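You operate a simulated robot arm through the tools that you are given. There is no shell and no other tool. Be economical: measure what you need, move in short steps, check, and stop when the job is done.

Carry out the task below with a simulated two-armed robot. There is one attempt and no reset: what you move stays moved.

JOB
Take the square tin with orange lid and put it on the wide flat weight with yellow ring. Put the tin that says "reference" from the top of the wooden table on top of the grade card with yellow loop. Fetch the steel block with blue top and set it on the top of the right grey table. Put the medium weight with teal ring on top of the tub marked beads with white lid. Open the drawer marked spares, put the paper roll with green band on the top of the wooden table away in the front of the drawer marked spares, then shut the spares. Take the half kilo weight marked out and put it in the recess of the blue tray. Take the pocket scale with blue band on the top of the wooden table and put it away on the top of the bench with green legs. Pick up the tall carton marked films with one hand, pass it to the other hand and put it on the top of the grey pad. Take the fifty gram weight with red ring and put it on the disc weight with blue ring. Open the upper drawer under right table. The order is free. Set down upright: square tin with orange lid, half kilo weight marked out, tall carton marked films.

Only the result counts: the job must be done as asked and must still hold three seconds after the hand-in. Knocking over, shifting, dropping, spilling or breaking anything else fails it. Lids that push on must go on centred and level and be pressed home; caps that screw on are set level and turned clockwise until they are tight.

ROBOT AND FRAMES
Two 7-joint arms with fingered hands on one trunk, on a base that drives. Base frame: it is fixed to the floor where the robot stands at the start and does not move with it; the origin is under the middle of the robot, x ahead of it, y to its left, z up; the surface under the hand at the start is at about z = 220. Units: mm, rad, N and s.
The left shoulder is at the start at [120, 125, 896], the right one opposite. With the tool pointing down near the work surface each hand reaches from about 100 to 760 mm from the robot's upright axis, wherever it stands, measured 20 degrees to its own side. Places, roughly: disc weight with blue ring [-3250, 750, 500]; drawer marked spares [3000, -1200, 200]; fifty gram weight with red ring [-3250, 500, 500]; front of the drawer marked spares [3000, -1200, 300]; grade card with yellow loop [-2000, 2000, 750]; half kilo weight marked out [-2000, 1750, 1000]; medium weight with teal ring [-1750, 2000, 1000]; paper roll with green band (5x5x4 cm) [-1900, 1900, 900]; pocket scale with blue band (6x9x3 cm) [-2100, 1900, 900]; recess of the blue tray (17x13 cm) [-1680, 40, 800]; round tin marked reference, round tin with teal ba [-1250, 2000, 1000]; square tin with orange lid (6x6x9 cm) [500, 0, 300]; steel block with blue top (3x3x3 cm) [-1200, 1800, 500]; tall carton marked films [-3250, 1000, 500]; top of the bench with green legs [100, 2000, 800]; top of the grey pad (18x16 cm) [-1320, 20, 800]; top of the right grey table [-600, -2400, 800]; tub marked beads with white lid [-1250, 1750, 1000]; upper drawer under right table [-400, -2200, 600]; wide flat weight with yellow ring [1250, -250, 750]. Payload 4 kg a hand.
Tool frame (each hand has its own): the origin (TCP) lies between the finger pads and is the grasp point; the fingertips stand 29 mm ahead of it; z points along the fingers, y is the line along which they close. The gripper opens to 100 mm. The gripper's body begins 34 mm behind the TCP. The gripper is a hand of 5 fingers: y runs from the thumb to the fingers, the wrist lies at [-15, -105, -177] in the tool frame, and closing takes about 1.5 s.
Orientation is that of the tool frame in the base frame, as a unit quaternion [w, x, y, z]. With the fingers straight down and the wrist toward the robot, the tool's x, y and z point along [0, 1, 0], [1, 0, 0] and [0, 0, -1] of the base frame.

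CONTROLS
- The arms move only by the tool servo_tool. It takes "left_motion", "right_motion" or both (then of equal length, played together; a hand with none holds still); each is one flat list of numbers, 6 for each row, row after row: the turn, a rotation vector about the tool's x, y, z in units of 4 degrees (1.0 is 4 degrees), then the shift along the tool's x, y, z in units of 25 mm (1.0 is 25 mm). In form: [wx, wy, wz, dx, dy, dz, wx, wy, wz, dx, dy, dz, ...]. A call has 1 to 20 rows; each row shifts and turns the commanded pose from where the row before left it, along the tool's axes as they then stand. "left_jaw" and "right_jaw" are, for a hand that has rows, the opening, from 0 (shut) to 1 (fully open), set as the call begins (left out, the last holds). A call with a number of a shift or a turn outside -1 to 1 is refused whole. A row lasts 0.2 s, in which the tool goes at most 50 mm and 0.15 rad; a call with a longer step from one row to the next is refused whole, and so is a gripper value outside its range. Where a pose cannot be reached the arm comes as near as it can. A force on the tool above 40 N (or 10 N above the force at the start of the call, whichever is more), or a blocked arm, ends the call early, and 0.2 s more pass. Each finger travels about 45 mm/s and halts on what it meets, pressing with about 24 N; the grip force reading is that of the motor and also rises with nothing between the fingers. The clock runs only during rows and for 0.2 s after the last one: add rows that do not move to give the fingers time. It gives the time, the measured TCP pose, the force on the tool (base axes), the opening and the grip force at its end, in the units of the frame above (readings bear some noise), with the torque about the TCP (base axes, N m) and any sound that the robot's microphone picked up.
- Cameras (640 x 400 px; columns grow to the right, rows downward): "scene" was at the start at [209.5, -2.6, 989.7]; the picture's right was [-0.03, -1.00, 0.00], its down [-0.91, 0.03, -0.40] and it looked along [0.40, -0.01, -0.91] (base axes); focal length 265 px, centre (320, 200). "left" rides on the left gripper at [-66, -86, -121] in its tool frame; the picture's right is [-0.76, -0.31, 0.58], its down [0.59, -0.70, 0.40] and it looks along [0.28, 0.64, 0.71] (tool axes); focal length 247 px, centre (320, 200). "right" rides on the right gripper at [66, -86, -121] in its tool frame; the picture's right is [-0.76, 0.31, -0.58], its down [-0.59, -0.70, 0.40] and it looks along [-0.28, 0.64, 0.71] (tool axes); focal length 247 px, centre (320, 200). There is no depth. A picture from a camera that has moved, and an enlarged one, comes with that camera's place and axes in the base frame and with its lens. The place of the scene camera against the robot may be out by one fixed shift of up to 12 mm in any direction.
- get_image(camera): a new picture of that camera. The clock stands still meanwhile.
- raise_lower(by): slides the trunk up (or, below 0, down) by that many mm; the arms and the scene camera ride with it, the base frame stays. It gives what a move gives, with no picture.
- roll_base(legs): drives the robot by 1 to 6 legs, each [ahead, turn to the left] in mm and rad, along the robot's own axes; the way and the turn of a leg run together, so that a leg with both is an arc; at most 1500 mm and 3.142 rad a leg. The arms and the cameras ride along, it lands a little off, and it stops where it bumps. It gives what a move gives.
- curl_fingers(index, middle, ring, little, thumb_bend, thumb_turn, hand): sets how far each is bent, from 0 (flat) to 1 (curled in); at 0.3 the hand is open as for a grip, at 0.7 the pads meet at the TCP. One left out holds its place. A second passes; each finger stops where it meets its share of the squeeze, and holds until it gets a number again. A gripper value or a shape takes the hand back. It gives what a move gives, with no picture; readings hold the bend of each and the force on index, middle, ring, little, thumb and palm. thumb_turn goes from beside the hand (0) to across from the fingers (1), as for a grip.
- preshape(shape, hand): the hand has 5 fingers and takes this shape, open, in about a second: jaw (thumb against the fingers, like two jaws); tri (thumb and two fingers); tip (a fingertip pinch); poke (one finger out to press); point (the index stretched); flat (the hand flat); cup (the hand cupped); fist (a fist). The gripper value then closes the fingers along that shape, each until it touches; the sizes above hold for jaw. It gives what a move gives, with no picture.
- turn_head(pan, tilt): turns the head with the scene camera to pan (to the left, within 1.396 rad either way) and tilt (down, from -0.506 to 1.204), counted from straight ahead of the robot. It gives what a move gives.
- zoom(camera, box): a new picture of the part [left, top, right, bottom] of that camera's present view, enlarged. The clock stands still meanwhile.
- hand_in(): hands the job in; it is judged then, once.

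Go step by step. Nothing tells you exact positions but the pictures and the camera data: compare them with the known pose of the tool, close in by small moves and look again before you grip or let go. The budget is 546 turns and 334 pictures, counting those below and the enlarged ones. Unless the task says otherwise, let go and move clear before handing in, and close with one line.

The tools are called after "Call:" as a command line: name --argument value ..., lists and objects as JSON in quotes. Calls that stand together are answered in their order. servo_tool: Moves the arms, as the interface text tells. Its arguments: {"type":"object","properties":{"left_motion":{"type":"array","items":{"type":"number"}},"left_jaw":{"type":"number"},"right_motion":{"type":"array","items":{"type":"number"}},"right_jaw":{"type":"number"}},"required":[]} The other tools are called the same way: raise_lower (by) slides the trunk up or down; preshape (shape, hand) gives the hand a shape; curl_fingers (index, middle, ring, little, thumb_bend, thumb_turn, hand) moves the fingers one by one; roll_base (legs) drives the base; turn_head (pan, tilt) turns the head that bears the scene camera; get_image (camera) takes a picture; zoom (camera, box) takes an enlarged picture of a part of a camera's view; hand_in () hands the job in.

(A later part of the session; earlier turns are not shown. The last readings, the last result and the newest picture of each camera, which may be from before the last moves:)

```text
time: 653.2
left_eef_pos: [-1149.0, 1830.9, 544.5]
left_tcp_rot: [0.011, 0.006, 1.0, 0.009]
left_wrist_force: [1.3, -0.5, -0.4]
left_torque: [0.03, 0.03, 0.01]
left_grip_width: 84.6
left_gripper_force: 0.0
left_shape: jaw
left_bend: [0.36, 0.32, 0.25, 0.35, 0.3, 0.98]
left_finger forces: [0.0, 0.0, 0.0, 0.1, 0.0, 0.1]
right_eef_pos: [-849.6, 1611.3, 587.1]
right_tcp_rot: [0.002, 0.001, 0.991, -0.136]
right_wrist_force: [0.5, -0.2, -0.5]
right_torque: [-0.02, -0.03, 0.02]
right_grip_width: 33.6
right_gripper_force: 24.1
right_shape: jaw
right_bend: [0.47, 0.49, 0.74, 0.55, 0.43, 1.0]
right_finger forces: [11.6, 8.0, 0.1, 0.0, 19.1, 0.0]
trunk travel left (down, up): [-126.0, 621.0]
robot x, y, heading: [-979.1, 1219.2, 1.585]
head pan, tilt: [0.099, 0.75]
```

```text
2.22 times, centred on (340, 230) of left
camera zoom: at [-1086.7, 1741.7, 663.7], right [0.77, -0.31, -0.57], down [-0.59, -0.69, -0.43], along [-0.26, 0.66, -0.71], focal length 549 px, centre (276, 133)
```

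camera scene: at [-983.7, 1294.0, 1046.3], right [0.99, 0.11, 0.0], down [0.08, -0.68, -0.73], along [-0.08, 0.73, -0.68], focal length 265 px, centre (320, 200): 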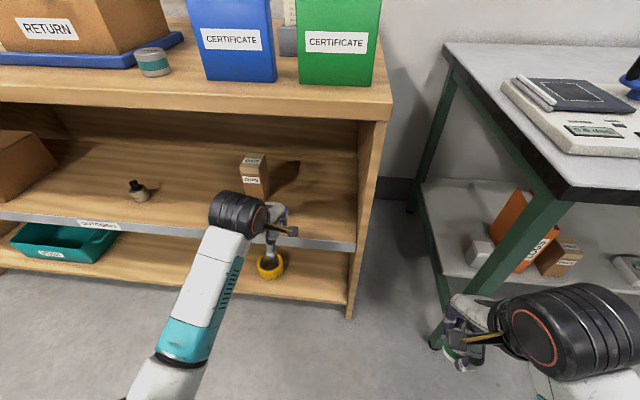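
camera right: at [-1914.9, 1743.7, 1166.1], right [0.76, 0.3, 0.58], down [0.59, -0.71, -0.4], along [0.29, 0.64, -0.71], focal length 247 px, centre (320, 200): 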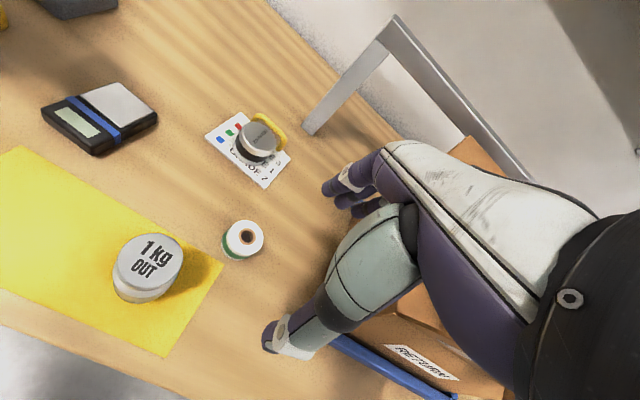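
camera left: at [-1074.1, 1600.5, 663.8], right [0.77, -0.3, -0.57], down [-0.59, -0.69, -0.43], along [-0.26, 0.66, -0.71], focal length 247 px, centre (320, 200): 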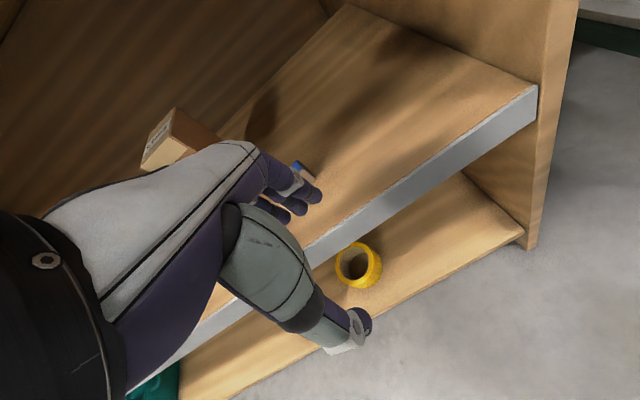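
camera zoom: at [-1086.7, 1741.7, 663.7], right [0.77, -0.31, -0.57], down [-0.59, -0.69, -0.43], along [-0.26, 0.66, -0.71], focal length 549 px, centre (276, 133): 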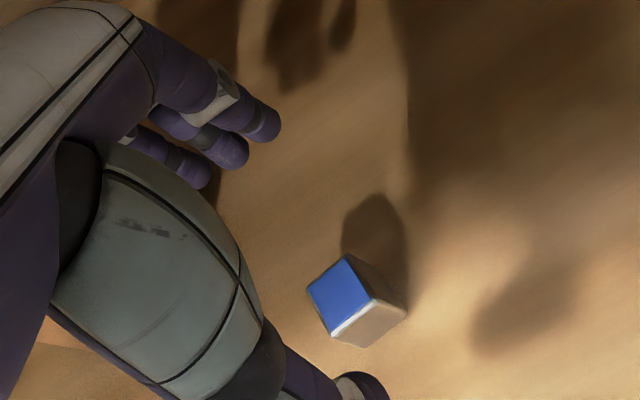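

Block top at (−1146, 1821, 497). Centring and descending.

Call:
servo_tool --left_motion '[0, 0, 0, -0.1, -0.4, 0, 0, 0, 0, 0, 0, 0.8, 0, 0, 0, 0, 0, 0.8, 0, 0, 0, 0, 0, 0]'

Call:
zoom --camera "left" --box '[240, 140, 440, 320]'

```text
time: 654.2
left_eef_pos: [-1146.9, 1823.0, 504.6]
left_tcp_rot: [0.012, 0.007, 1.0, 0.01]
left_wrist_force: [-0.1, 0.3, -0.6]
left_torque: [0.01, 0.01, 0.01]
left_grip_width: 84.7
left_gripper_force: 0.0
left_shape: jaw
left_bend: [0.36, 0.32, 0.25, 0.35, 0.3, 0.98]
left_finger forces: [0.0, 0.1, 0.0, 0.0, 0.0, 0.0]
right_eef_pos: [-849.2, 1610.3, 586.9]
right_tcp_rot: [0.001, 0.001, 0.991, -0.136]
right_wrist_force: [0.3, -0.4, 0.0]
right_torque: [-0.03, 0.0, 0.0]
right_grip_width: 33.4
right_gripper_force: 23.9
right_shape: jaw
right_bend: [0.47, 0.49, 0.74, 0.55, 0.43, 1.0]
right_finger forces: [11.6, 7.9, 0.0, 0.0, 19.1, 0.0]
trunk travel left (down, up): [-126.0, 621.0]
robot x, y, heading: [-976.4, 1218.9, 1.578]
head pan, tilt: [0.099, 0.75]
```

```text
2.22 times, centred on (340, 230) of left
camera zoom: at [-1084.3, 1732.8, 622.9], right [0.77, -0.31, -0.57], down [-0.59, -0.69, -0.43], along [-0.26, 0.66, -0.71], focal length 549 px, centre (276, 133)
```

zoom: 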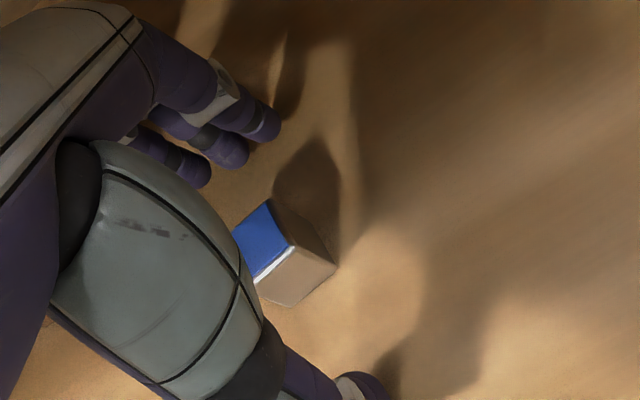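

Call:
servo_tool --left_motion '[0, 0, 0, 0, 0, 0.1, 0, 0, 0, 0, 0, 0, 0, 0, 0, 0, 0, 0, 0, 0, 0, 0, 0, 0, 0, 0, 0, 0, 0, 0, 0, 0, 0, 0, 0, 0, 0, 0, 0, 0, 0, 0, 0, 0, 0, 0, 0, 0]' --left_jaw 0

Call:
zoom --camera "left" --box '[240, 140, 440, 320]'

```text
time: 656.0
left_eef_pos: [-1144.8, 1823.3, 501.5]
left_tcp_rot: [0.011, 0.006, 1.0, 0.01]
left_wrist_force: [-0.4, 0.7, 2.3]
left_torque: [0.04, 0.02, -0.01]
left_grip_width: 12.6
left_gripper_force: 24.3
left_shape: jaw
left_bend: [0.66, 0.6, 0.7, 0.7, 0.74, 1.0]
left_finger forces: [9.6, 12.0, 0.3, 0.1, 19.4, 0.0]
right_eef_pos: [-849.0, 1611.4, 587.1]
right_tcp_rot: [0.001, 0.001, 0.991, -0.135]
right_wrist_force: [-0.5, -0.6, -0.4]
right_torque: [0.0, -0.03, -0.03]
right_grip_width: 33.5
right_gripper_force: 23.9
right_shape: jaw
right_bend: [0.47, 0.49, 0.74, 0.55, 0.43, 1.0]
right_finger forces: [11.6, 8.0, 0.1, 0.0, 19.0, 0.0]
trunk travel left (down, up): [-126.0, 621.0]
robot x, y, heading: [-978.8, 1219.3, 1.579]
head pan, tilt: [0.099, 0.75]
```

```text
2.22 times, centred on (340, 230) of left
camera zoom: at [-1083.8, 1732.9, 621.0], right [0.77, -0.3, -0.57], down [-0.59, -0.69, -0.43], along [-0.26, 0.66, -0.71], focal length 549 px, centre (276, 133)
```

zoom: 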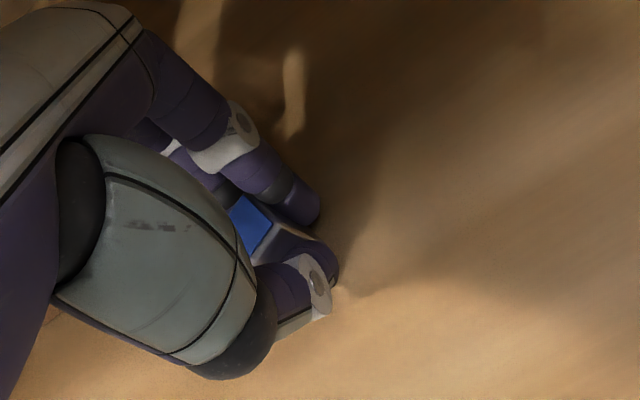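

Block gripped. Lifting, backing out, then driving round to the right grey table.

Call:
servo_tool --left_motion '[0, 0, 0, 0, 0, -0.4, 0, 0, 0, 0, 0, -0.6, 0, 0, 0, 0, 0, -0.6, 0, 0, 0, 0, 0, 0]'

Call:
roll_base --legs '[[-350, 0], [0, -1.58], [715, 0], [0, -1.571], [1000, 0], [950, 0]]'

Call:
get_image --camera "left"

```text
time: 657.0
left_eef_pos: [-1146.3, 1822.2, 540.2]
left_tcp_rot: [0.011, 0.007, 1.0, 0.01]
left_wrist_force: [0.4, 0.4, -0.9]
left_torque: [0.03, -0.02, -0.03]
left_grip_width: 12.5
left_gripper_force: 23.9
left_shape: jaw
left_bend: [0.66, 0.6, 0.71, 0.7, 0.74, 1.0]
left_finger forces: [10.0, 11.0, 1.1, 0.1, 19.2, 0.1]
right_eef_pos: [-849.9, 1609.6, 586.8]
right_tcp_rot: [0.001, 0.001, 0.991, -0.137]
right_wrist_force: [0.4, -0.3, -0.7]
right_torque: [0.02, -0.01, 0.0]
right_grip_width: 33.5
right_gripper_force: 24.7
right_shape: jaw
right_bend: [0.47, 0.49, 0.74, 0.55, 0.43, 1.0]
right_finger forces: [11.6, 7.9, 0.0, 0.0, 19.1, 0.0]
trunk travel left (down, up): [-126.0, 621.0]
robot x, y, heading: [-978.5, 1220.9, 1.58]
head pan, tilt: [0.099, 0.75]
```

```text
time: 680.0
left_eef_pos: [-85.1, -1684.4, 542.0]
left_tcp_rot: [0.01, 1.0, -0.01, -0.011]
left_wrist_force: [0.4, 0.2, -0.6]
left_torque: [-0.03, 0.01, 0.0]
left_grip_width: 11.9
left_gripper_force: 24.5
left_shape: jaw
left_bend: [0.66, 0.6, 0.71, 0.7, 0.75, 1.0]
left_finger forces: [10.8, 11.1, 1.5, 0.0, 17.6, 0.1]
right_eef_pos: [-382.3, -1470.6, 586.3]
right_tcp_rot: [-0.136, 0.991, -0.005, -0.001]
right_wrist_force: [-0.6, 0.4, -0.9]
right_torque: [-0.01, -0.03, 0.0]
right_grip_width: 33.4
right_gripper_force: 24.3
right_shape: jaw
right_bend: [0.48, 0.49, 0.74, 0.55, 0.43, 1.0]
right_finger forces: [11.7, 7.8, 0.0, 0.0, 18.7, 0.1]
trunk travel left (down, up): [-126.0, 621.0]
robot x, y, heading: [-248.5, -1082.4, -1.567]
head pan, tilt: [0.099, 0.75]
```

```text
71 pictures are left
camera left: at [-146.2, -1596.0, 660.9], right [-0.76, 0.31, -0.57], down [0.59, 0.68, -0.43], along [0.25, -0.66, -0.71], focal length 247 px, centre (320, 200)
```

left: 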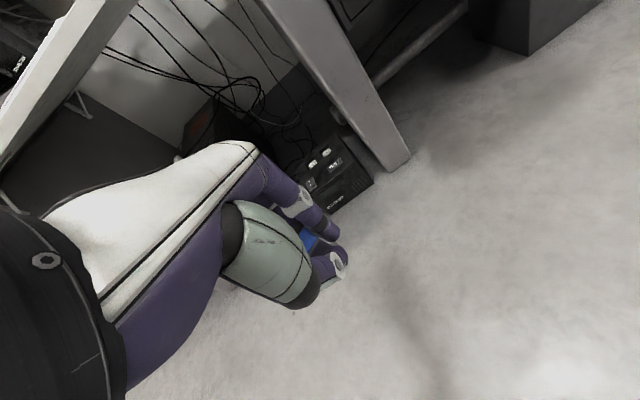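

Call:
raise_lower --by 390

Call:
roll_base --legs '[[0, -1.575], [585, 0], [0, 1.571], [330, 0]]'

Call:
turn_head --pan 0.2 --tilt 0.7

Call:
get_image --camera "scene"

Call:
get_image --camera "left"

```text
time: 683.7
left_eef_pos: [-86.1, -1684.5, 931.7]
left_tcp_rot: [0.009, 1.0, -0.011, -0.012]
left_wrist_force: [0.2, 0.0, -0.5]
left_torque: [-0.01, -0.01, 0.0]
left_grip_width: 12.0
left_gripper_force: 24.2
left_shape: jaw
left_bend: [0.66, 0.6, 0.71, 0.7, 0.75, 1.0]
left_finger forces: [10.5, 11.1, 1.6, 0.0, 17.6, 0.0]
right_eef_pos: [-381.3, -1470.9, 976.2]
right_tcp_rot: [-0.137, 0.991, -0.005, -0.002]
right_wrist_force: [0.1, -1.1, -1.6]
right_torque: [0.03, 0.0, -0.01]
right_grip_width: 33.6
right_gripper_force: 24.0
right_shape: jaw
right_bend: [0.48, 0.49, 0.74, 0.55, 0.43, 1.0]
right_finger forces: [11.7, 7.8, 0.1, 0.1, 18.8, 0.0]
trunk travel left (down, up): [-516.0, 231.0]
robot x, y, heading: [-249.5, -1081.6, -1.568]
head pan, tilt: [0.099, 0.75]
```

```text
time: 696.7
left_eef_pos: [-672.9, -2011.7, 931.2]
left_tcp_rot: [0.009, 1.0, -0.016, -0.012]
left_wrist_force: [0.3, -0.6, -1.0]
left_torque: [0.02, 0.03, -0.02]
left_grip_width: 11.7
left_gripper_force: 24.4
left_shape: jaw
left_bend: [0.67, 0.6, 0.71, 0.7, 0.75, 1.0]
left_finger forces: [11.6, 10.7, 2.0, 0.0, 16.5, 0.0]
right_eef_pos: [-966.4, -1795.2, 977.1]
right_tcp_rot: [-0.137, 0.991, -0.009, -0.001]
right_wrist_force: [0.5, -0.5, -1.3]
right_torque: [-0.01, 0.01, -0.01]
right_grip_width: 32.9
right_gripper_force: 23.5
right_shape: jaw
right_bend: [0.48, 0.49, 0.74, 0.55, 0.44, 1.0]
right_finger forces: [11.9, 7.7, 0.0, 0.1, 18.3, 0.1]
trunk travel left (down, up): [-516.0, 231.0]
robot x, y, heading: [-828.1, -1404.7, -1.575]
head pan, tilt: [0.099, 0.75]
```

```text
time: 697.3
left_eef_pos: [-672.3, -2010.8, 932.3]
left_tcp_rot: [0.009, 1.0, -0.015, -0.011]
left_wrist_force: [0.3, -0.2, -1.5]
left_torque: [0.0, 0.01, 0.04]
left_grip_width: 11.4
left_gripper_force: 23.7
left_shape: jaw
left_bend: [0.67, 0.6, 0.71, 0.7, 0.75, 1.0]
left_finger forces: [11.6, 10.7, 1.9, 0.0, 16.5, 0.0]
right_eef_pos: [-965.0, -1795.1, 976.7]
right_tcp_rot: [-0.136, 0.991, -0.01, -0.001]
right_wrist_force: [0.7, 0.6, -0.7]
right_torque: [0.0, 0.02, 0.01]
right_grip_width: 33.2
right_gripper_force: 23.7
right_shape: jaw
right_bend: [0.48, 0.49, 0.74, 0.55, 0.44, 1.0]
right_finger forces: [11.7, 7.5, 0.1, 0.1, 18.2, 0.1]
trunk travel left (down, up): [-516.0, 231.0]
robot x, y, heading: [-829.8, -1403.8, -1.575]
head pan, tilt: [0.201, 0.7]
```

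```text
70 pictures are left
camera scene: at [-808.8, -1522.2, 1450.8], right [-0.98, -0.19, 0.0], down [-0.12, 0.63, -0.76], along [0.15, -0.75, -0.64], focal length 265 px, centre (320, 200)
```

scene: 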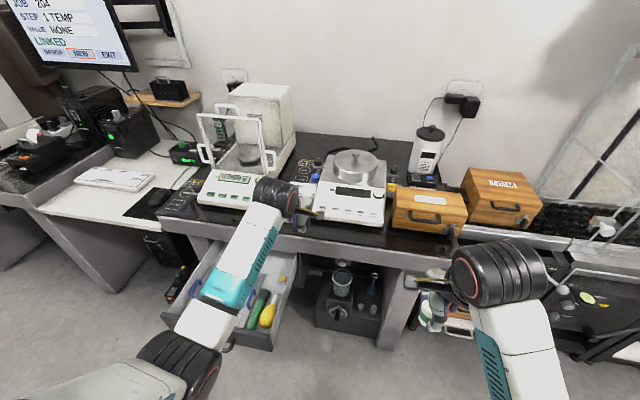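

```text
69 pictures are left
camera left: at [-732.0, -1922.3, 1050.9], right [-0.76, 0.32, -0.57], down [0.6, 0.68, -0.43], along [0.25, -0.66, -0.71], focal length 247 px, centre (320, 200)
```

left: 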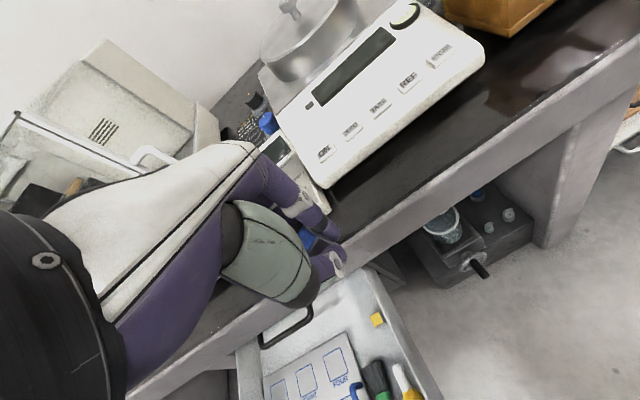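

Block still held. The free strip in front of the white balance runs y −2071…−2159; I'll set it at about (−720, −2106).

Call:
roll_base --legs '[[93, 0]]'

Call:
servo_tool --left_motion '[0, 0, 0, -0.8, 0, 0, 0, 0, 0, -0.8, 0, 0, 0, 0, 0, -0.3, 0, 0.5, 0, 0, 0, 0, 0, 0.8, 0, 0, 0, 0, 0, 0.8, 0, 0, 0, 0, 0, 0]'

Call:
get_image --camera "left"

Call:
zoom --camera "scene" --box '[240, 140, 440, 280]'

```text
time: 698.5
left_eef_pos: [-673.1, -2104.2, 930.4]
left_tcp_rot: [0.008, 1.0, -0.014, -0.011]
left_wrist_force: [0.0, -0.6, -1.4]
left_torque: [0.01, 0.03, -0.02]
left_grip_width: 11.4
left_gripper_force: 23.9
left_shape: jaw
left_bend: [0.67, 0.6, 0.71, 0.7, 0.75, 1.0]
left_finger forces: [11.6, 10.9, 2.0, 0.0, 16.5, 0.1]
right_eef_pos: [-965.7, -1888.0, 976.3]
right_tcp_rot: [-0.137, 0.991, -0.009, -0.001]
right_wrist_force: [-0.3, 0.0, 0.1]
right_torque: [0.01, 0.0, -0.02]
right_grip_width: 33.3
right_gripper_force: 23.7
right_shape: jaw
right_bend: [0.48, 0.49, 0.74, 0.55, 0.44, 1.0]
right_finger forces: [11.8, 7.7, 0.1, 0.0, 18.4, 0.1]
trunk travel left (down, up): [-516.0, 231.0]
robot x, y, heading: [-833.2, -1501.1, -1.58]
head pan, tilt: [0.201, 0.7]
```

```text
time: 699.9
left_eef_pos: [-721.5, -2104.4, 881.1]
left_tcp_rot: [0.01, 1.0, -0.014, -0.01]
left_wrist_force: [-0.5, 1.1, -0.8]
left_torque: [0.0, 0.0, 0.04]
left_grip_width: 11.6
left_gripper_force: 23.6
left_shape: jaw
left_bend: [0.67, 0.6, 0.71, 0.7, 0.75, 1.0]
left_finger forces: [11.6, 11.0, 2.0, 0.0, 16.7, 0.0]
right_eef_pos: [-966.8, -1888.7, 976.3]
right_tcp_rot: [-0.137, 0.991, -0.01, 0.0]
right_wrist_force: [0.6, 0.9, -0.7]
right_torque: [-0.01, -0.03, -0.01]
right_grip_width: 33.2
right_gripper_force: 23.5
right_shape: jaw
right_bend: [0.48, 0.49, 0.74, 0.55, 0.44, 1.0]
right_finger forces: [11.9, 7.6, 0.2, 0.0, 18.3, 0.1]
trunk travel left (down, up): [-516.0, 231.0]
robot x, y, heading: [-833.6, -1498.9, -1.579]
head pan, tilt: [0.201, 0.7]
```

```text
68 pictures are left
camera left: at [-781.0, -2015.5, 999.2], right [-0.76, 0.32, -0.57], down [0.6, 0.68, -0.42], along [0.25, -0.66, -0.71], focal length 247 px, centre (320, 200)
```

left: 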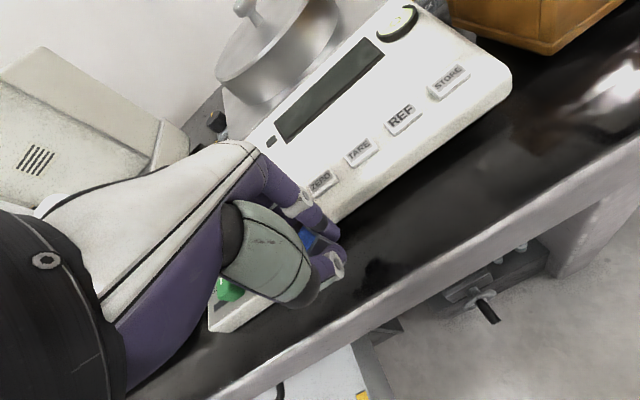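

```text
2.86 times, centred on (340, 210) of scene
camera zoom: at [-809.4, -1615.2, 1450.8], right [-0.98, -0.19, 0.0], down [-0.12, 0.63, -0.76], along [0.15, -0.75, -0.64], focal length 758 px, centre (263, 171)
```

zoom: 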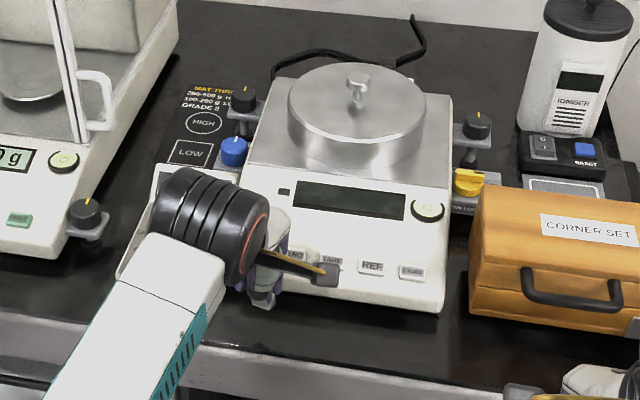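

Call:
servo_tool --left_motion '[0, 0, 0, 0, -0.1, 0.7, 0, 0, 0, 0, 0, 0.6, 0, 0, 0, 0, 0, 0]'

Call:
servo_tool --left_motion '[0, 0, 0, 0, 0, 0.15, 0, 0, 0, 0, 0, 0.15, 0, 0, 0, 0, 0, 0]'

Call:
servo_tool --left_motion '[0, 0, 0, 0, 0, 0.12, 0, 0, 0, 0, 0, 0]'

Call:
servo_tool --left_motion '[0, 0, 0, 0, 0, 0.1, 0, 0, 0, 0, 0, 0]'

```text
time: 700.7
left_eef_pos: [-721.7, -2102.2, 847.3]
left_tcp_rot: [0.009, 1.0, -0.014, -0.013]
left_wrist_force: [0.1, 0.7, -0.3]
left_torque: [-0.03, 0.03, 0.02]
left_grip_width: 11.6
left_gripper_force: 23.9
left_shape: jaw
left_bend: [0.67, 0.6, 0.71, 0.7, 0.75, 1.0]
left_finger forces: [11.6, 10.9, 2.0, 0.0, 16.6, 0.0]
right_eef_pos: [-966.7, -1887.8, 975.4]
right_tcp_rot: [-0.137, 0.991, -0.009, -0.001]
right_wrist_force: [0.0, 0.1, -0.6]
right_torque: [-0.04, 0.01, 0.01]
right_grip_width: 32.9
right_gripper_force: 23.9
right_shape: jaw
right_bend: [0.48, 0.49, 0.74, 0.55, 0.44, 1.0]
right_finger forces: [11.8, 7.7, 0.0, 0.0, 18.2, 0.0]
trunk travel left (down, up): [-516.0, 231.0]
robot x, y, heading: [-827.4, -1498.2, -1.575]
head pan, tilt: [0.201, 0.7]
```

```text
time: 701.5
left_eef_pos: [-722.3, -2101.8, 839.9]
left_tcp_rot: [0.01, 1.0, -0.015, -0.012]
left_wrist_force: [0.1, 1.0, -0.7]
left_torque: [0.0, 0.02, 0.03]
left_grip_width: 11.7
left_gripper_force: 24.1
left_shape: jaw
left_bend: [0.67, 0.6, 0.71, 0.7, 0.75, 1.0]
left_finger forces: [11.3, 10.9, 2.2, 0.0, 16.6, 0.1]
right_eef_pos: [-966.5, -1887.4, 975.7]
right_tcp_rot: [-0.137, 0.991, -0.009, 0.0]
right_wrist_force: [-0.1, 0.3, -1.2]
right_torque: [-0.02, 0.0, 0.02]
right_grip_width: 33.0
right_gripper_force: 24.7
right_shape: jaw
right_bend: [0.48, 0.49, 0.74, 0.55, 0.44, 1.0]
right_finger forces: [11.9, 7.6, 0.1, 0.0, 18.4, 0.1]
trunk travel left (down, up): [-516.0, 231.0]
robot x, y, heading: [-828.0, -1498.2, -1.578]
head pan, tilt: [0.201, 0.7]
```

```text
time: 702.1
left_eef_pos: [-721.9, -2101.9, 837.2]
left_tcp_rot: [0.009, 1.0, -0.014, -0.012]
left_wrist_force: [0.8, -0.1, -1.0]
left_torque: [-0.02, 0.03, -0.02]
left_grip_width: 11.7
left_gripper_force: 23.3
left_shape: jaw
left_bend: [0.67, 0.6, 0.71, 0.7, 0.75, 1.0]
left_finger forces: [11.5, 10.9, 2.2, 0.0, 16.5, 0.1]
right_eef_pos: [-967.0, -1887.8, 975.3]
right_tcp_rot: [-0.137, 0.99, -0.01, 0.0]
right_wrist_force: [0.4, 0.4, -0.9]
right_torque: [0.03, 0.0, -0.03]
right_grip_width: 33.5
right_gripper_force: 24.3
right_shape: jaw
right_bend: [0.48, 0.49, 0.74, 0.55, 0.44, 1.0]
right_finger forces: [11.8, 7.6, 0.1, 0.0, 18.3, 0.1]
trunk travel left (down, up): [-516.0, 231.0]
robot x, y, heading: [-829.3, -1498.2, -1.573]
head pan, tilt: [0.201, 0.7]
```

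```text
time: 702.7
left_eef_pos: [-722.8, -2103.0, 833.7]
left_tcp_rot: [0.009, 1.0, -0.015, -0.012]
left_wrist_force: [-0.5, 0.4, -0.5]
left_torque: [0.04, 0.05, -0.05]
left_grip_width: 11.3
left_gripper_force: 24.3
left_shape: jaw
left_bend: [0.67, 0.6, 0.71, 0.7, 0.75, 1.0]
left_finger forces: [11.4, 10.8, 2.1, 0.0, 16.6, 0.0]
right_eef_pos: [-966.5, -1888.0, 976.7]
right_tcp_rot: [-0.136, 0.991, -0.009, -0.001]
right_wrist_force: [-0.5, -0.2, -0.5]
right_torque: [-0.02, 0.0, -0.01]
right_grip_width: 33.0
right_gripper_force: 23.7
right_shape: jaw
right_bend: [0.48, 0.49, 0.74, 0.55, 0.44, 1.0]
right_finger forces: [11.8, 7.6, 0.1, 0.0, 18.3, 0.1]
trunk travel left (down, up): [-516.0, 231.0]
robot x, y, heading: [-830.5, -1498.8, -1.577]
head pan, tilt: [0.201, 0.7]
```

Call:
servo_tool --left_motion '[0, 0, 0, 0, 0, 0.1, 0, 0, 0, 0, 0, 0.06, 0, 0, 0, 0, 0, 0]'

Call:
zoom --camera "left" --box '[240, 160, 420, 320]'

```text
time: 703.5
left_eef_pos: [-722.2, -2101.6, 832.4]
left_tcp_rot: [0.011, 1.0, -0.015, -0.012]
left_wrist_force: [0.1, 4.4, 8.9]
left_torque: [-0.41, -0.11, 0.04]
left_grip_width: 11.1
left_gripper_force: 24.7
left_shape: jaw
left_bend: [0.67, 0.6, 0.71, 0.7, 0.75, 1.0]
left_finger forces: [11.4, 20.6, 1.9, 0.0, 17.5, 0.0]
right_eef_pos: [-966.2, -1886.8, 976.5]
right_tcp_rot: [-0.136, 0.991, -0.01, 0.0]
right_wrist_force: [0.2, 0.0, -0.3]
right_torque: [0.01, -0.04, 0.02]
right_grip_width: 33.1
right_gripper_force: 24.1
right_shape: jaw
right_bend: [0.48, 0.49, 0.74, 0.55, 0.44, 1.0]
right_finger forces: [11.8, 7.6, 0.1, 0.1, 18.3, 0.0]
trunk travel left (down, up): [-516.0, 231.0]
robot x, y, heading: [-828.5, -1497.6, -1.579]
head pan, tilt: [0.201, 0.7]
```

```text
2.50 times, centred on (330, 240) of left
camera zoom: at [-782.7, -2012.9, 951.1], right [-0.76, 0.32, -0.57], down [0.6, 0.68, -0.43], along [0.25, -0.67, -0.7], focal length 617 px, centre (295, 100)
```

zoom: 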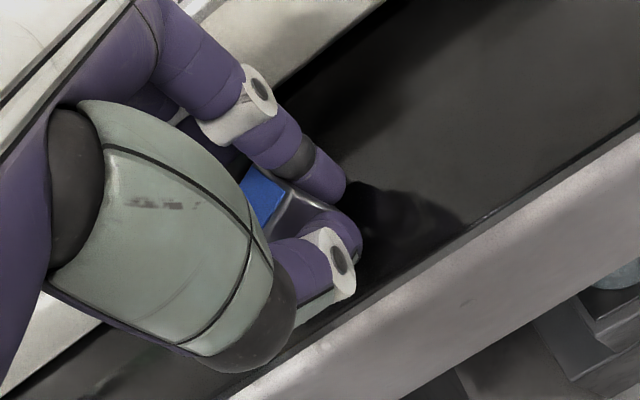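

The knuckles brush the balance front, so I'll lift 3 mm, come 10 mm toward me, set down again and open mainly the thumb.

Call:
servo_tool --left_motion '[0, 0, 0, 0, 0, -0.16, 0, 0, 0, 0, -0.4, 0, 0, 0, 0, 0, 0, 0, 0, 0, 0, 0, 0, 0.1, 0, 0, 0, 0, 0, 0]'

Call:
servo_tool --left_motion '[0, 0, 0, 0, 0, 0.08, 0, 0, 0, 0, 0, 0]'

Call:
zoom --camera "left" --box '[240, 160, 420, 320]'

```text
time: 704.7
left_eef_pos: [-722.3, -2092.3, 832.5]
left_tcp_rot: [0.01, 1.0, -0.015, -0.011]
left_wrist_force: [-0.2, 0.7, 1.6]
left_torque: [-0.01, -0.05, 0.0]
left_grip_width: 11.3
left_gripper_force: 24.6
left_shape: jaw
left_bend: [0.67, 0.6, 0.71, 0.7, 0.75, 1.0]
left_finger forces: [11.1, 11.5, 2.0, 0.0, 17.5, 0.0]
right_eef_pos: [-966.3, -1888.4, 976.7]
right_tcp_rot: [-0.137, 0.991, -0.009, -0.001]
right_wrist_force: [-0.6, 0.3, -1.6]
right_torque: [0.0, 0.03, 0.0]
right_grip_width: 33.3
right_gripper_force: 24.2
right_shape: jaw
right_bend: [0.48, 0.49, 0.74, 0.55, 0.44, 1.0]
right_finger forces: [11.9, 7.6, 0.1, 0.0, 18.3, 0.1]
trunk travel left (down, up): [-516.0, 231.0]
robot x, y, heading: [-830.5, -1499.2, -1.576]
head pan, tilt: [0.201, 0.7]
```

```text
time: 705.3
left_eef_pos: [-722.7, -2092.8, 831.3]
left_tcp_rot: [0.011, 1.0, -0.015, -0.011]
left_wrist_force: [-0.1, 0.1, 8.5]
left_torque: [-0.12, -0.12, 0.01]
left_grip_width: 11.0
left_gripper_force: 24.2
left_shape: jaw
left_bend: [0.67, 0.6, 0.71, 0.7, 0.75, 1.0]
left_finger forces: [11.5, 15.9, 1.5, 0.1, 18.7, 0.1]
right_eef_pos: [-967.1, -1887.3, 977.7]
right_tcp_rot: [-0.136, 0.991, -0.009, 0.0]
right_wrist_force: [0.0, -0.1, -0.7]
right_torque: [-0.03, 0.0, -0.02]
right_grip_width: 33.2
right_gripper_force: 23.9
right_shape: jaw
right_bend: [0.48, 0.49, 0.74, 0.55, 0.44, 1.0]
right_finger forces: [11.8, 7.6, 0.0, 0.0, 18.3, 0.0]
trunk travel left (down, up): [-516.0, 231.0]
robot x, y, heading: [-834.7, -1500.3, -1.576]
head pan, tilt: [0.201, 0.7]
```

```text
2.50 times, centred on (330, 240) of left
camera zoom: at [-782.4, -2003.1, 950.2], right [-0.76, 0.32, -0.57], down [0.6, 0.68, -0.43], along [0.25, -0.67, -0.7], focal length 617 px, centre (295, 100)
```

zoom: 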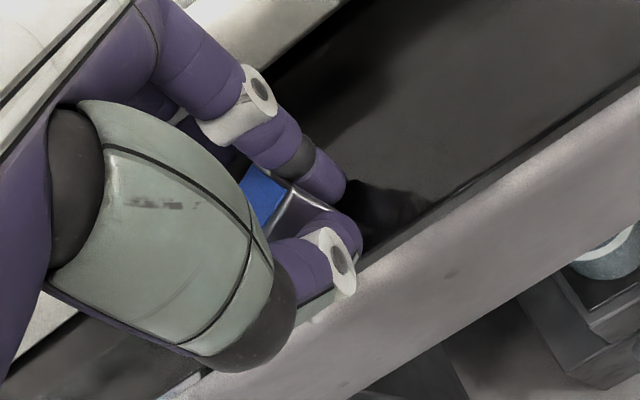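

Call:
curl_fingers --hand "left" --thumb_bend 0.4 --index 0.6 --middle 0.54

Call:
zoom --camera "left" --box '[240, 160, 420, 320]'

```text
time: 706.3
left_eef_pos: [-722.5, -2091.7, 830.6]
left_tcp_rot: [0.012, 1.0, -0.015, -0.011]
left_wrist_force: [0.6, 0.9, 15.0]
left_torque: [-0.35, -0.19, 0.03]
left_grip_width: 50.0
left_gripper_force: 7.0
left_shape: fingers
left_bend: [0.6, 0.56, 0.71, 0.7, 0.4, 1.0]
left_finger forces: [0.1, 15.2, 0.2, 0.0, 0.1, 0.0]
right_eef_pos: [-966.1, -1887.0, 977.0]
right_tcp_rot: [-0.136, 0.991, -0.008, -0.001]
right_wrist_force: [0.2, -0.2, 0.0]
right_torque: [0.0, 0.01, -0.03]
right_grip_width: 33.4
right_gripper_force: 24.3
right_shape: jaw
right_bend: [0.48, 0.49, 0.74, 0.55, 0.44, 1.0]
right_finger forces: [11.8, 7.6, 0.1, 0.0, 18.3, 0.1]
trunk travel left (down, up): [-516.0, 231.0]
robot x, y, heading: [-832.5, -1497.1, -1.577]
head pan, tilt: [0.201, 0.7]
```

```text
2.50 times, centred on (330, 240) of left
camera zoom: at [-782.4, -2002.6, 950.4], right [-0.76, 0.32, -0.57], down [0.6, 0.68, -0.43], along [0.25, -0.67, -0.7], focal length 617 px, centre (295, 100)
```

zoom: 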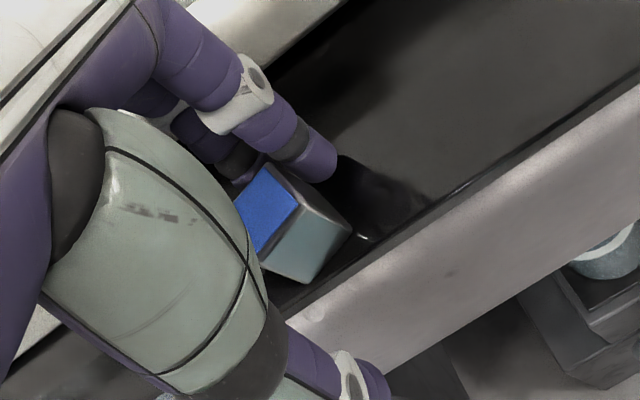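

Call:
servo_tool --left_motion '[0, 0, 0, 0, 0, -0.4, 0, 0, 0, 0, 0, -0.7, 0, 0, 0, 0, 0, -0.9, 0, 0, 0, 0, 0, -0.9, 0, 0, 0, 0, 0, 0]'

Call:
zoom --camera "left" --box '[260, 160, 460, 320]'

```text
time: 707.5
left_eef_pos: [-719.9, -2090.6, 902.2]
left_tcp_rot: [0.009, 1.0, -0.014, -0.012]
left_wrist_force: [0.1, 0.4, -0.5]
left_torque: [-0.03, -0.02, 0.03]
left_grip_width: 50.6
left_gripper_force: 0.0
left_shape: fingers
left_bend: [0.6, 0.54, 0.71, 0.7, 0.4, 1.0]
left_finger forces: [0.0, 0.0, 0.0, 0.1, 0.1, 0.1]
right_eef_pos: [-966.8, -1887.8, 976.2]
right_tcp_rot: [-0.137, 0.991, -0.009, -0.001]
right_wrist_force: [0.1, 0.2, -1.0]
right_torque: [-0.01, -0.01, -0.01]
right_grip_width: 33.0
right_gripper_force: 24.2
right_shape: jaw
right_bend: [0.48, 0.49, 0.74, 0.55, 0.44, 1.0]
right_finger forces: [11.9, 7.6, 0.1, 0.1, 18.2, 0.1]
trunk travel left (down, up): [-516.0, 231.0]
robot x, y, heading: [-832.5, -1497.9, -1.574]
head pan, tilt: [0.201, 0.7]
```

```text
2.50 times, centred on (360, 240) of left
camera zoom: at [-780.1, -2001.5, 1021.8], right [-0.76, 0.32, -0.57], down [0.6, 0.68, -0.42], along [0.25, -0.66, -0.71], focal length 617 px, centre (220, 100)
```

zoom: 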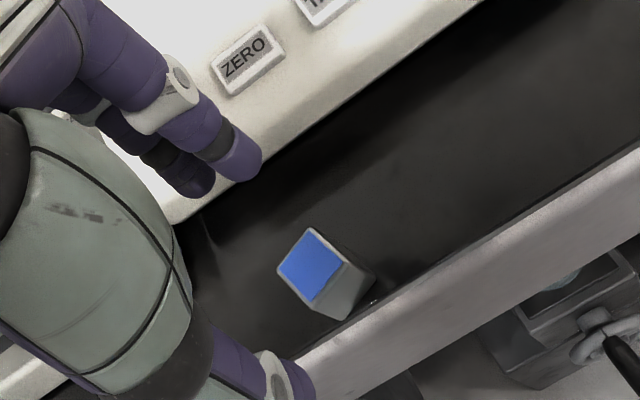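

The block is on the table. Now to the SPARES drawer at the far end, with the roll in the right hand.

Call:
servo_tool --left_motion '[0, 0, 0, 0, -0.5, -0.6, 0, 0, 0, 0, -0.8, -0.6, 0, 0, 0, 0, -0.8, -0.6, 0, 0, 0, 0, 0, 0]' --left_jaw 1

Call:
roll_base --legs '[[-380, 0], [0, 1.576], [1400, 0], [1250, 0]]'

Call:
turn_head --pan 0.0 --tilt 0.55

Call:
get_image --camera "scene"

```text
time: 708.5
left_eef_pos: [-717.1, -2037.4, 945.9]
left_tcp_rot: [0.01, 1.0, -0.014, -0.01]
left_wrist_force: [0.6, -0.3, -0.1]
left_torque: [0.0, 0.02, -0.01]
left_grip_width: 99.7
left_gripper_force: 0.0
left_shape: jaw
left_bend: [0.3, 0.3, 0.3, 0.3, 0.3, 0.98]
left_finger forces: [0.1, 0.0, 0.0, 0.0, 0.0, 0.0]
right_eef_pos: [-966.2, -1887.8, 976.9]
right_tcp_rot: [-0.137, 0.991, -0.01, -0.001]
right_wrist_force: [0.5, 0.6, -1.0]
right_torque: [0.0, 0.02, 0.04]
right_grip_width: 33.4
right_gripper_force: 24.5
right_shape: jaw
right_bend: [0.48, 0.49, 0.74, 0.55, 0.44, 1.0]
right_finger forces: [11.7, 7.7, 0.1, 0.0, 18.3, 0.0]
trunk travel left (down, up): [-516.0, 231.0]
robot x, y, heading: [-833.4, -1498.7, -1.576]
head pan, tilt: [0.201, 0.7]
```

```text
time: 727.3
left_eef_pos: [2356.8, -973.6, 946.0]
left_tcp_rot: [0.015, 0.709, 0.705, 0.0]
left_wrist_force: [0.7, -0.3, 0.5]
left_torque: [-0.01, -0.02, -0.03]
left_grip_width: 99.9
left_gripper_force: 0.0
left_shape: jaw
left_bend: [0.3, 0.3, 0.3, 0.3, 0.3, 0.98]
left_finger forces: [0.0, 0.1, 0.0, 0.0, 0.0, 0.0]
right_eef_pos: [2214.6, -1226.6, 976.4]
right_tcp_rot: [-0.096, 0.698, 0.702, -0.098]
right_wrist_force: [-0.5, -0.4, -0.4]
right_torque: [0.04, 0.01, 0.03]
right_grip_width: 33.0
right_gripper_force: 24.1
right_shape: jaw
right_bend: [0.48, 0.49, 0.74, 0.55, 0.44, 1.0]
right_finger forces: [11.8, 7.7, 0.1, 0.1, 18.2, 0.0]
trunk travel left (down, up): [-516.0, 231.0]
robot x, y, heading: [1819.7, -1098.1, 0.016]
head pan, tilt: [0.201, 0.7]
```

```text
time: 728.0
left_eef_pos: [2357.0, -974.6, 946.5]
left_tcp_rot: [0.013, 0.709, 0.705, -0.001]
left_wrist_force: [1.1, 0.7, 0.6]
left_torque: [0.0, 0.01, 0.0]
left_grip_width: 99.8
left_gripper_force: 0.1
left_shape: jaw
left_bend: [0.3, 0.3, 0.3, 0.3, 0.3, 0.98]
left_finger forces: [0.1, 0.0, 0.0, 0.0, 0.0, 0.1]
right_eef_pos: [2214.4, -1226.1, 976.0]
right_tcp_rot: [-0.095, 0.699, 0.702, -0.098]
right_wrist_force: [0.2, -0.1, -0.8]
right_torque: [0.01, -0.02, 0.02]
right_grip_width: 33.6
right_gripper_force: 24.2
right_shape: jaw
right_bend: [0.48, 0.49, 0.74, 0.55, 0.44, 1.0]
right_finger forces: [11.7, 7.7, 0.1, 0.0, 18.2, 0.0]
trunk travel left (down, up): [-516.0, 231.0]
robot x, y, heading: [1822.6, -1101.0, 0.018]
head pan, tilt: [0.0, 0.55]
```

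```text
62 pictures are left
camera scene: at [1949.3, -1097.6, 1463.9], right [0.02, -1.0, 0.0], down [-0.52, -0.01, -0.85], along [0.85, 0.02, -0.52], focal length 265 px, centre (320, 200)
```

scene: 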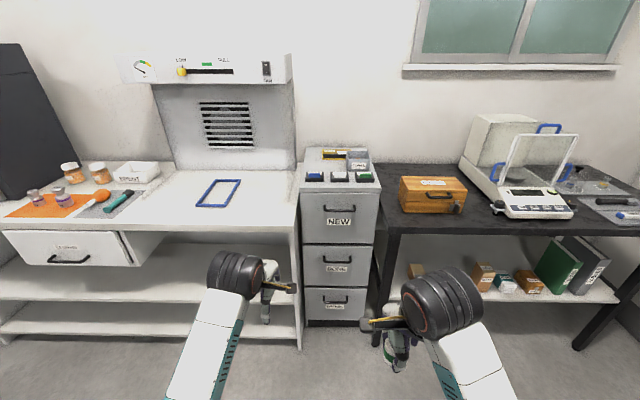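

Call:
zoom --camera "scene" --box '[290, 180, 400, 340]'

```text
2.50 times, centred on (345, 260) of scene
camera zoom: at [1949.3, -1097.6, 1463.9], right [0.02, -1.0, 0.0], down [-0.52, -0.01, -0.85], along [0.85, 0.02, -0.52], focal length 664 px, centre (258, 50)
```

zoom: 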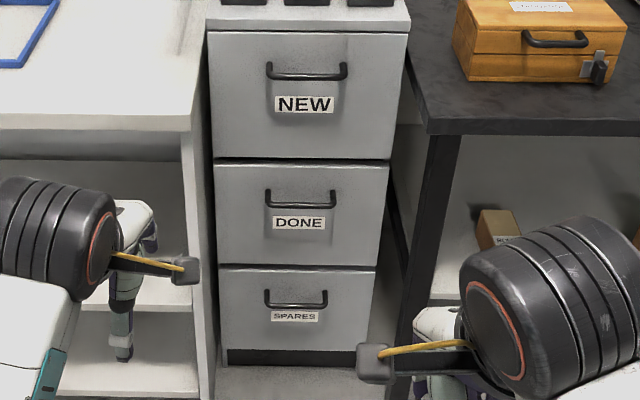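

SPARES is the bottom drawer; its handle is near (2870, −1163, 280). I'll lower the trunk fully, level the right hand, and pitch the left hand forward for the handle.

Call:
raise_lower --by -400

Call:
raise_lower --by -110

Call:
servo_tool --left_motion '[-1, 0, 0, 0, 0, 0, -1, 0, 0, 0, 0, 0, -1, 0, 0, 0, 0, 0, -1, 0, 0, 0, 0, 0, -1, 0, 0, 0, 0, 0, -1, 0, 0, 0, 0, 0, -1, 0, 0, 0, 0, 0, -1, 0, 0, 0, 0, 0, -1, 0, 0, 0, 0, 0, -1, 0, 0, 0, 0, 0, -1, 0, 0, 0, 0, 0, -1, 0, 0, 0, 0, 0, -1, 0, 0, 0, 0, 0, -1, 0, 0, 0, 0, 0, -1, 0, 0, 0, 0, 0]' --right_motion '[-0.5, 0, 0, 0, 0, 0, -0.5, 0, 0, 0, 0, 0, -0.5, 0, 0, 0, 0, 0, -0.5, 0, 0, 0, 0, 0, -0.5, 0, 0, 0, 0, 0, -0.5, 0, 0, 0, 0, 0, -0.5, 0, 0, 0, 0, 0, -0.4, 0, 0, 0, 0, 0, 0, 0, 0, 0, 0, 0, 0, 0, 0, 0, 0, 0, 0, 0, 0, 0, 0, 0, 0, 0, 0, 0, 0, 0, 0, 0, 0, 0, 0, 0, 0, 0, 0, 0, 0, 0, 0, 0, 0, 0, 0, 0]' --left_jaw 0.55

Call:
roll_base --legs '[[0, -0.43], [430, 0], [0, 0.415]]'

Call:
get_image --camera "left"

Call:
get_image --camera "scene"

```text
time: 731.9
left_eef_pos: [2358.0, -973.8, 546.7]
left_tcp_rot: [0.015, 0.709, 0.705, -0.002]
left_wrist_force: [0.7, 0.8, -0.2]
left_torque: [0.01, 0.02, 0.0]
left_grip_width: 99.8
left_gripper_force: 0.1
left_shape: jaw
left_bend: [0.3, 0.3, 0.3, 0.3, 0.3, 0.98]
left_finger forces: [0.0, 0.1, 0.1, 0.0, 0.0, 0.1]
right_eef_pos: [2214.2, -1226.5, 576.6]
right_tcp_rot: [-0.094, 0.699, 0.702, -0.097]
right_wrist_force: [0.4, 0.0, -0.2]
right_torque: [-0.05, -0.02, -0.01]
right_grip_width: 33.2
right_gripper_force: 23.8
right_shape: jaw
right_bend: [0.48, 0.49, 0.74, 0.55, 0.44, 1.0]
right_finger forces: [11.7, 7.7, 0.1, 0.1, 18.1, 0.0]
trunk travel left (down, up): [-116.0, 631.0]
robot x, y, heading: [1822.6, -1100.5, 0.02]
head pan, tilt: [0.0, 0.55]
```

```text
time: 733.3
left_eef_pos: [2356.3, -973.5, 436.6]
left_tcp_rot: [0.015, 0.709, 0.705, 0.0]
left_wrist_force: [0.3, 1.0, 0.8]
left_torque: [0.02, -0.02, -0.03]
left_grip_width: 99.7
left_gripper_force: 0.1
left_shape: jaw
left_bend: [0.3, 0.3, 0.3, 0.3, 0.3, 0.98]
left_finger forces: [0.0, 0.1, 0.1, 0.0, 0.0, 0.1]
right_eef_pos: [2201.7, -1225.4, 426.5]
right_tcp_rot: [-0.147, 0.689, 0.693, -0.151]
right_wrist_force: [-0.5, 0.8, -0.6]
right_torque: [0.01, 0.02, 0.04]
right_grip_width: 33.1
right_gripper_force: 24.1
right_shape: jaw
right_bend: [0.48, 0.49, 0.74, 0.55, 0.44, 1.0]
right_finger forces: [11.7, 7.8, 0.0, 0.0, 18.1, 0.0]
trunk travel left (down, up): [-6.0, 741.0]
robot x, y, heading: [1823.2, -1101.0, 0.016]
head pan, tilt: [0.0, 0.55]
```

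```text
time: 736.5
left_eef_pos: [2355.6, -973.7, 434.1]
left_tcp_rot: [0.364, 0.61, 0.609, 0.353]
left_wrist_force: [0.3, -0.9, -0.2]
left_torque: [0.0, 0.03, 0.03]
left_grip_width: 55.0
left_gripper_force: 0.1
left_shape: jaw
left_bend: [0.4, 0.4, 0.74, 0.46, 0.3, 1.0]
left_finger forces: [0.0, 0.0, 0.0, 0.0, 0.0, 0.0]
right_eef_pos: [2219.5, -1221.0, 407.0]
right_tcp_rot: [-0.051, 0.702, 0.708, -0.056]
right_wrist_force: [-0.6, -0.1, -0.1]
right_torque: [0.0, 0.03, 0.0]
right_grip_width: 32.9
right_gripper_force: 24.1
right_shape: jaw
right_bend: [0.48, 0.49, 0.74, 0.55, 0.44, 1.0]
right_finger forces: [11.7, 7.8, 0.1, 0.0, 18.4, 0.0]
right hand out of reach, approached as far as the arm can: row 1, 2, 3, 4, 5, 7
trunk travel left (down, up): [-6.0, 741.0]
robot x, y, heading: [1823.2, -1097.0, 0.016]
head pan, tilt: [0.0, 0.55]
```

```text
time: 740.3
left_eef_pos: [2730.2, -1370.2, 436.9]
left_tcp_rot: [0.435, 0.725, 0.462, 0.268]
left_wrist_force: [-11.6, 3.5, 0.4]
left_torque: [-0.08, -0.11, 0.14]
left_grip_width: 50.5
left_gripper_force: 0.0
left_shape: jaw
left_bend: [0.42, 0.46, 0.74, 0.46, 0.3, 1.0]
left_finger forces: [2.7, 11.0, 4.8, 0.0, 0.1, 0.0]
right_eef_pos: [2503.4, -1539.5, 407.1]
right_tcp_rot: [-0.063, 0.838, 0.541, -0.043]
right_wrist_force: [0.3, 0.6, 0.2]
right_torque: [0.0, 0.01, 0.01]
right_grip_width: 32.9
right_gripper_force: 24.0
right_shape: jaw
right_bend: [0.48, 0.49, 0.74, 0.55, 0.44, 1.0]
right_finger forces: [11.8, 7.8, 0.1, 0.1, 18.4, 0.0]
trunk travel left (down, up): [-6.0, 741.0]
robot x, y, heading: [2192.3, -1261.2, -0.413]
head pan, tilt: [0.0, 0.55]
stopped in leg 2: the force on the tool passed its limit at 72 N (the readings are from after the stop); the commanded pose is now the measured one
```

```text
60 pictures are left
camera left: at [2569.1, -1368.3, 418.9], right [0.0, -0.85, -0.53], down [0.26, 0.52, -0.82], along [0.97, -0.14, 0.22], focal length 247 px, centre (320, 200)
```

left: 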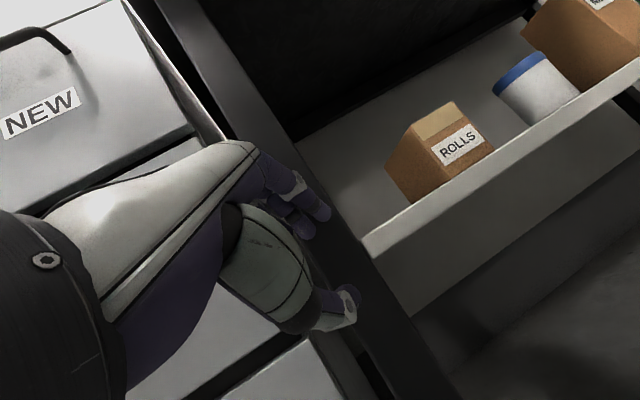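

```text
59 pictures are left
camera scene: at [2454.0, -1375.2, 935.5], right [-0.4, -0.92, 0.0], down [-0.48, 0.21, -0.85], along [0.78, -0.34, -0.52], focal length 265 px, centre (320, 200)
```

scene: 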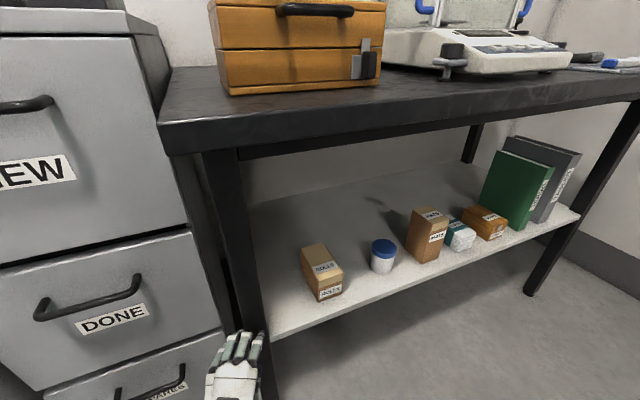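

The left hand bumped the black table's leg (objects on it look undisturbed). Backing off and straightening.

Call:
roll_base --legs '[[-170, 0], [0, 0.413]]'

Call:
get_image --camera "left"

Call:
get_image --camera "scene"

```text
time: 743.0
left_eef_pos: [2576.2, -1081.1, 437.4]
left_tcp_rot: [0.372, 0.616, 0.599, 0.35]
left_wrist_force: [0.9, 0.4, 0.5]
left_torque: [0.02, 0.03, 0.02]
left_grip_width: 54.6
left_gripper_force: 0.0
left_shape: jaw
left_bend: [0.4, 0.41, 0.74, 0.46, 0.3, 1.0]
left_finger forces: [0.0, 0.0, 0.0, 0.0, 0.1, 0.1]
right_eef_pos: [2434.4, -1324.2, 406.7]
right_tcp_rot: [-0.053, 0.711, 0.699, -0.056]
right_wrist_force: [0.3, -0.2, -0.7]
right_torque: [-0.02, 0.03, -0.02]
right_grip_width: 32.9
right_gripper_force: 24.3
right_shape: jaw
right_bend: [0.48, 0.49, 0.74, 0.55, 0.44, 1.0]
right_finger forces: [11.7, 7.9, 0.0, 0.1, 18.2, 0.0]
trunk travel left (down, up): [-6.0, 741.0]
robot x, y, heading: [2042.8, -1195.7, -0.004]
head pan, tilt: [0.0, 0.55]
```

```text
58 pictures are left
camera left: at [2427.1, -1142.8, 419.1], right [0.33, -0.78, -0.53], down [0.04, 0.58, -0.82], along [0.94, 0.25, 0.22], focal length 247 px, centre (320, 200)
```

left: 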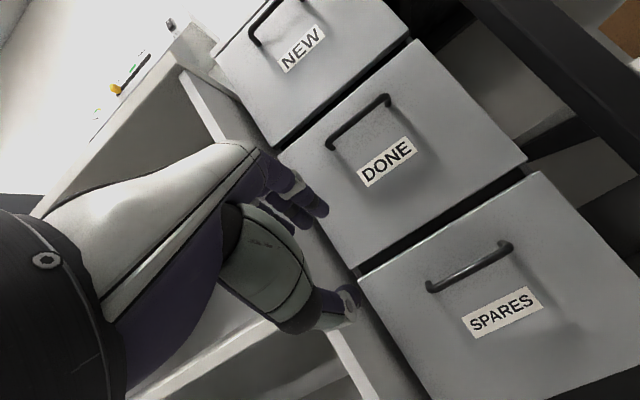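

```text
57 pictures are left
camera scene: at [2324.3, -1196.2, 935.4], right [0.0, -1.0, 0.0], down [-0.52, 0.0, -0.85], along [0.85, 0.0, -0.52], focal length 265 px, centre (320, 200)
```

scene: 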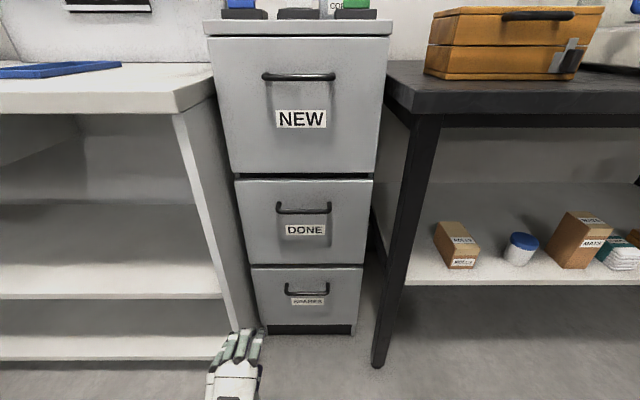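

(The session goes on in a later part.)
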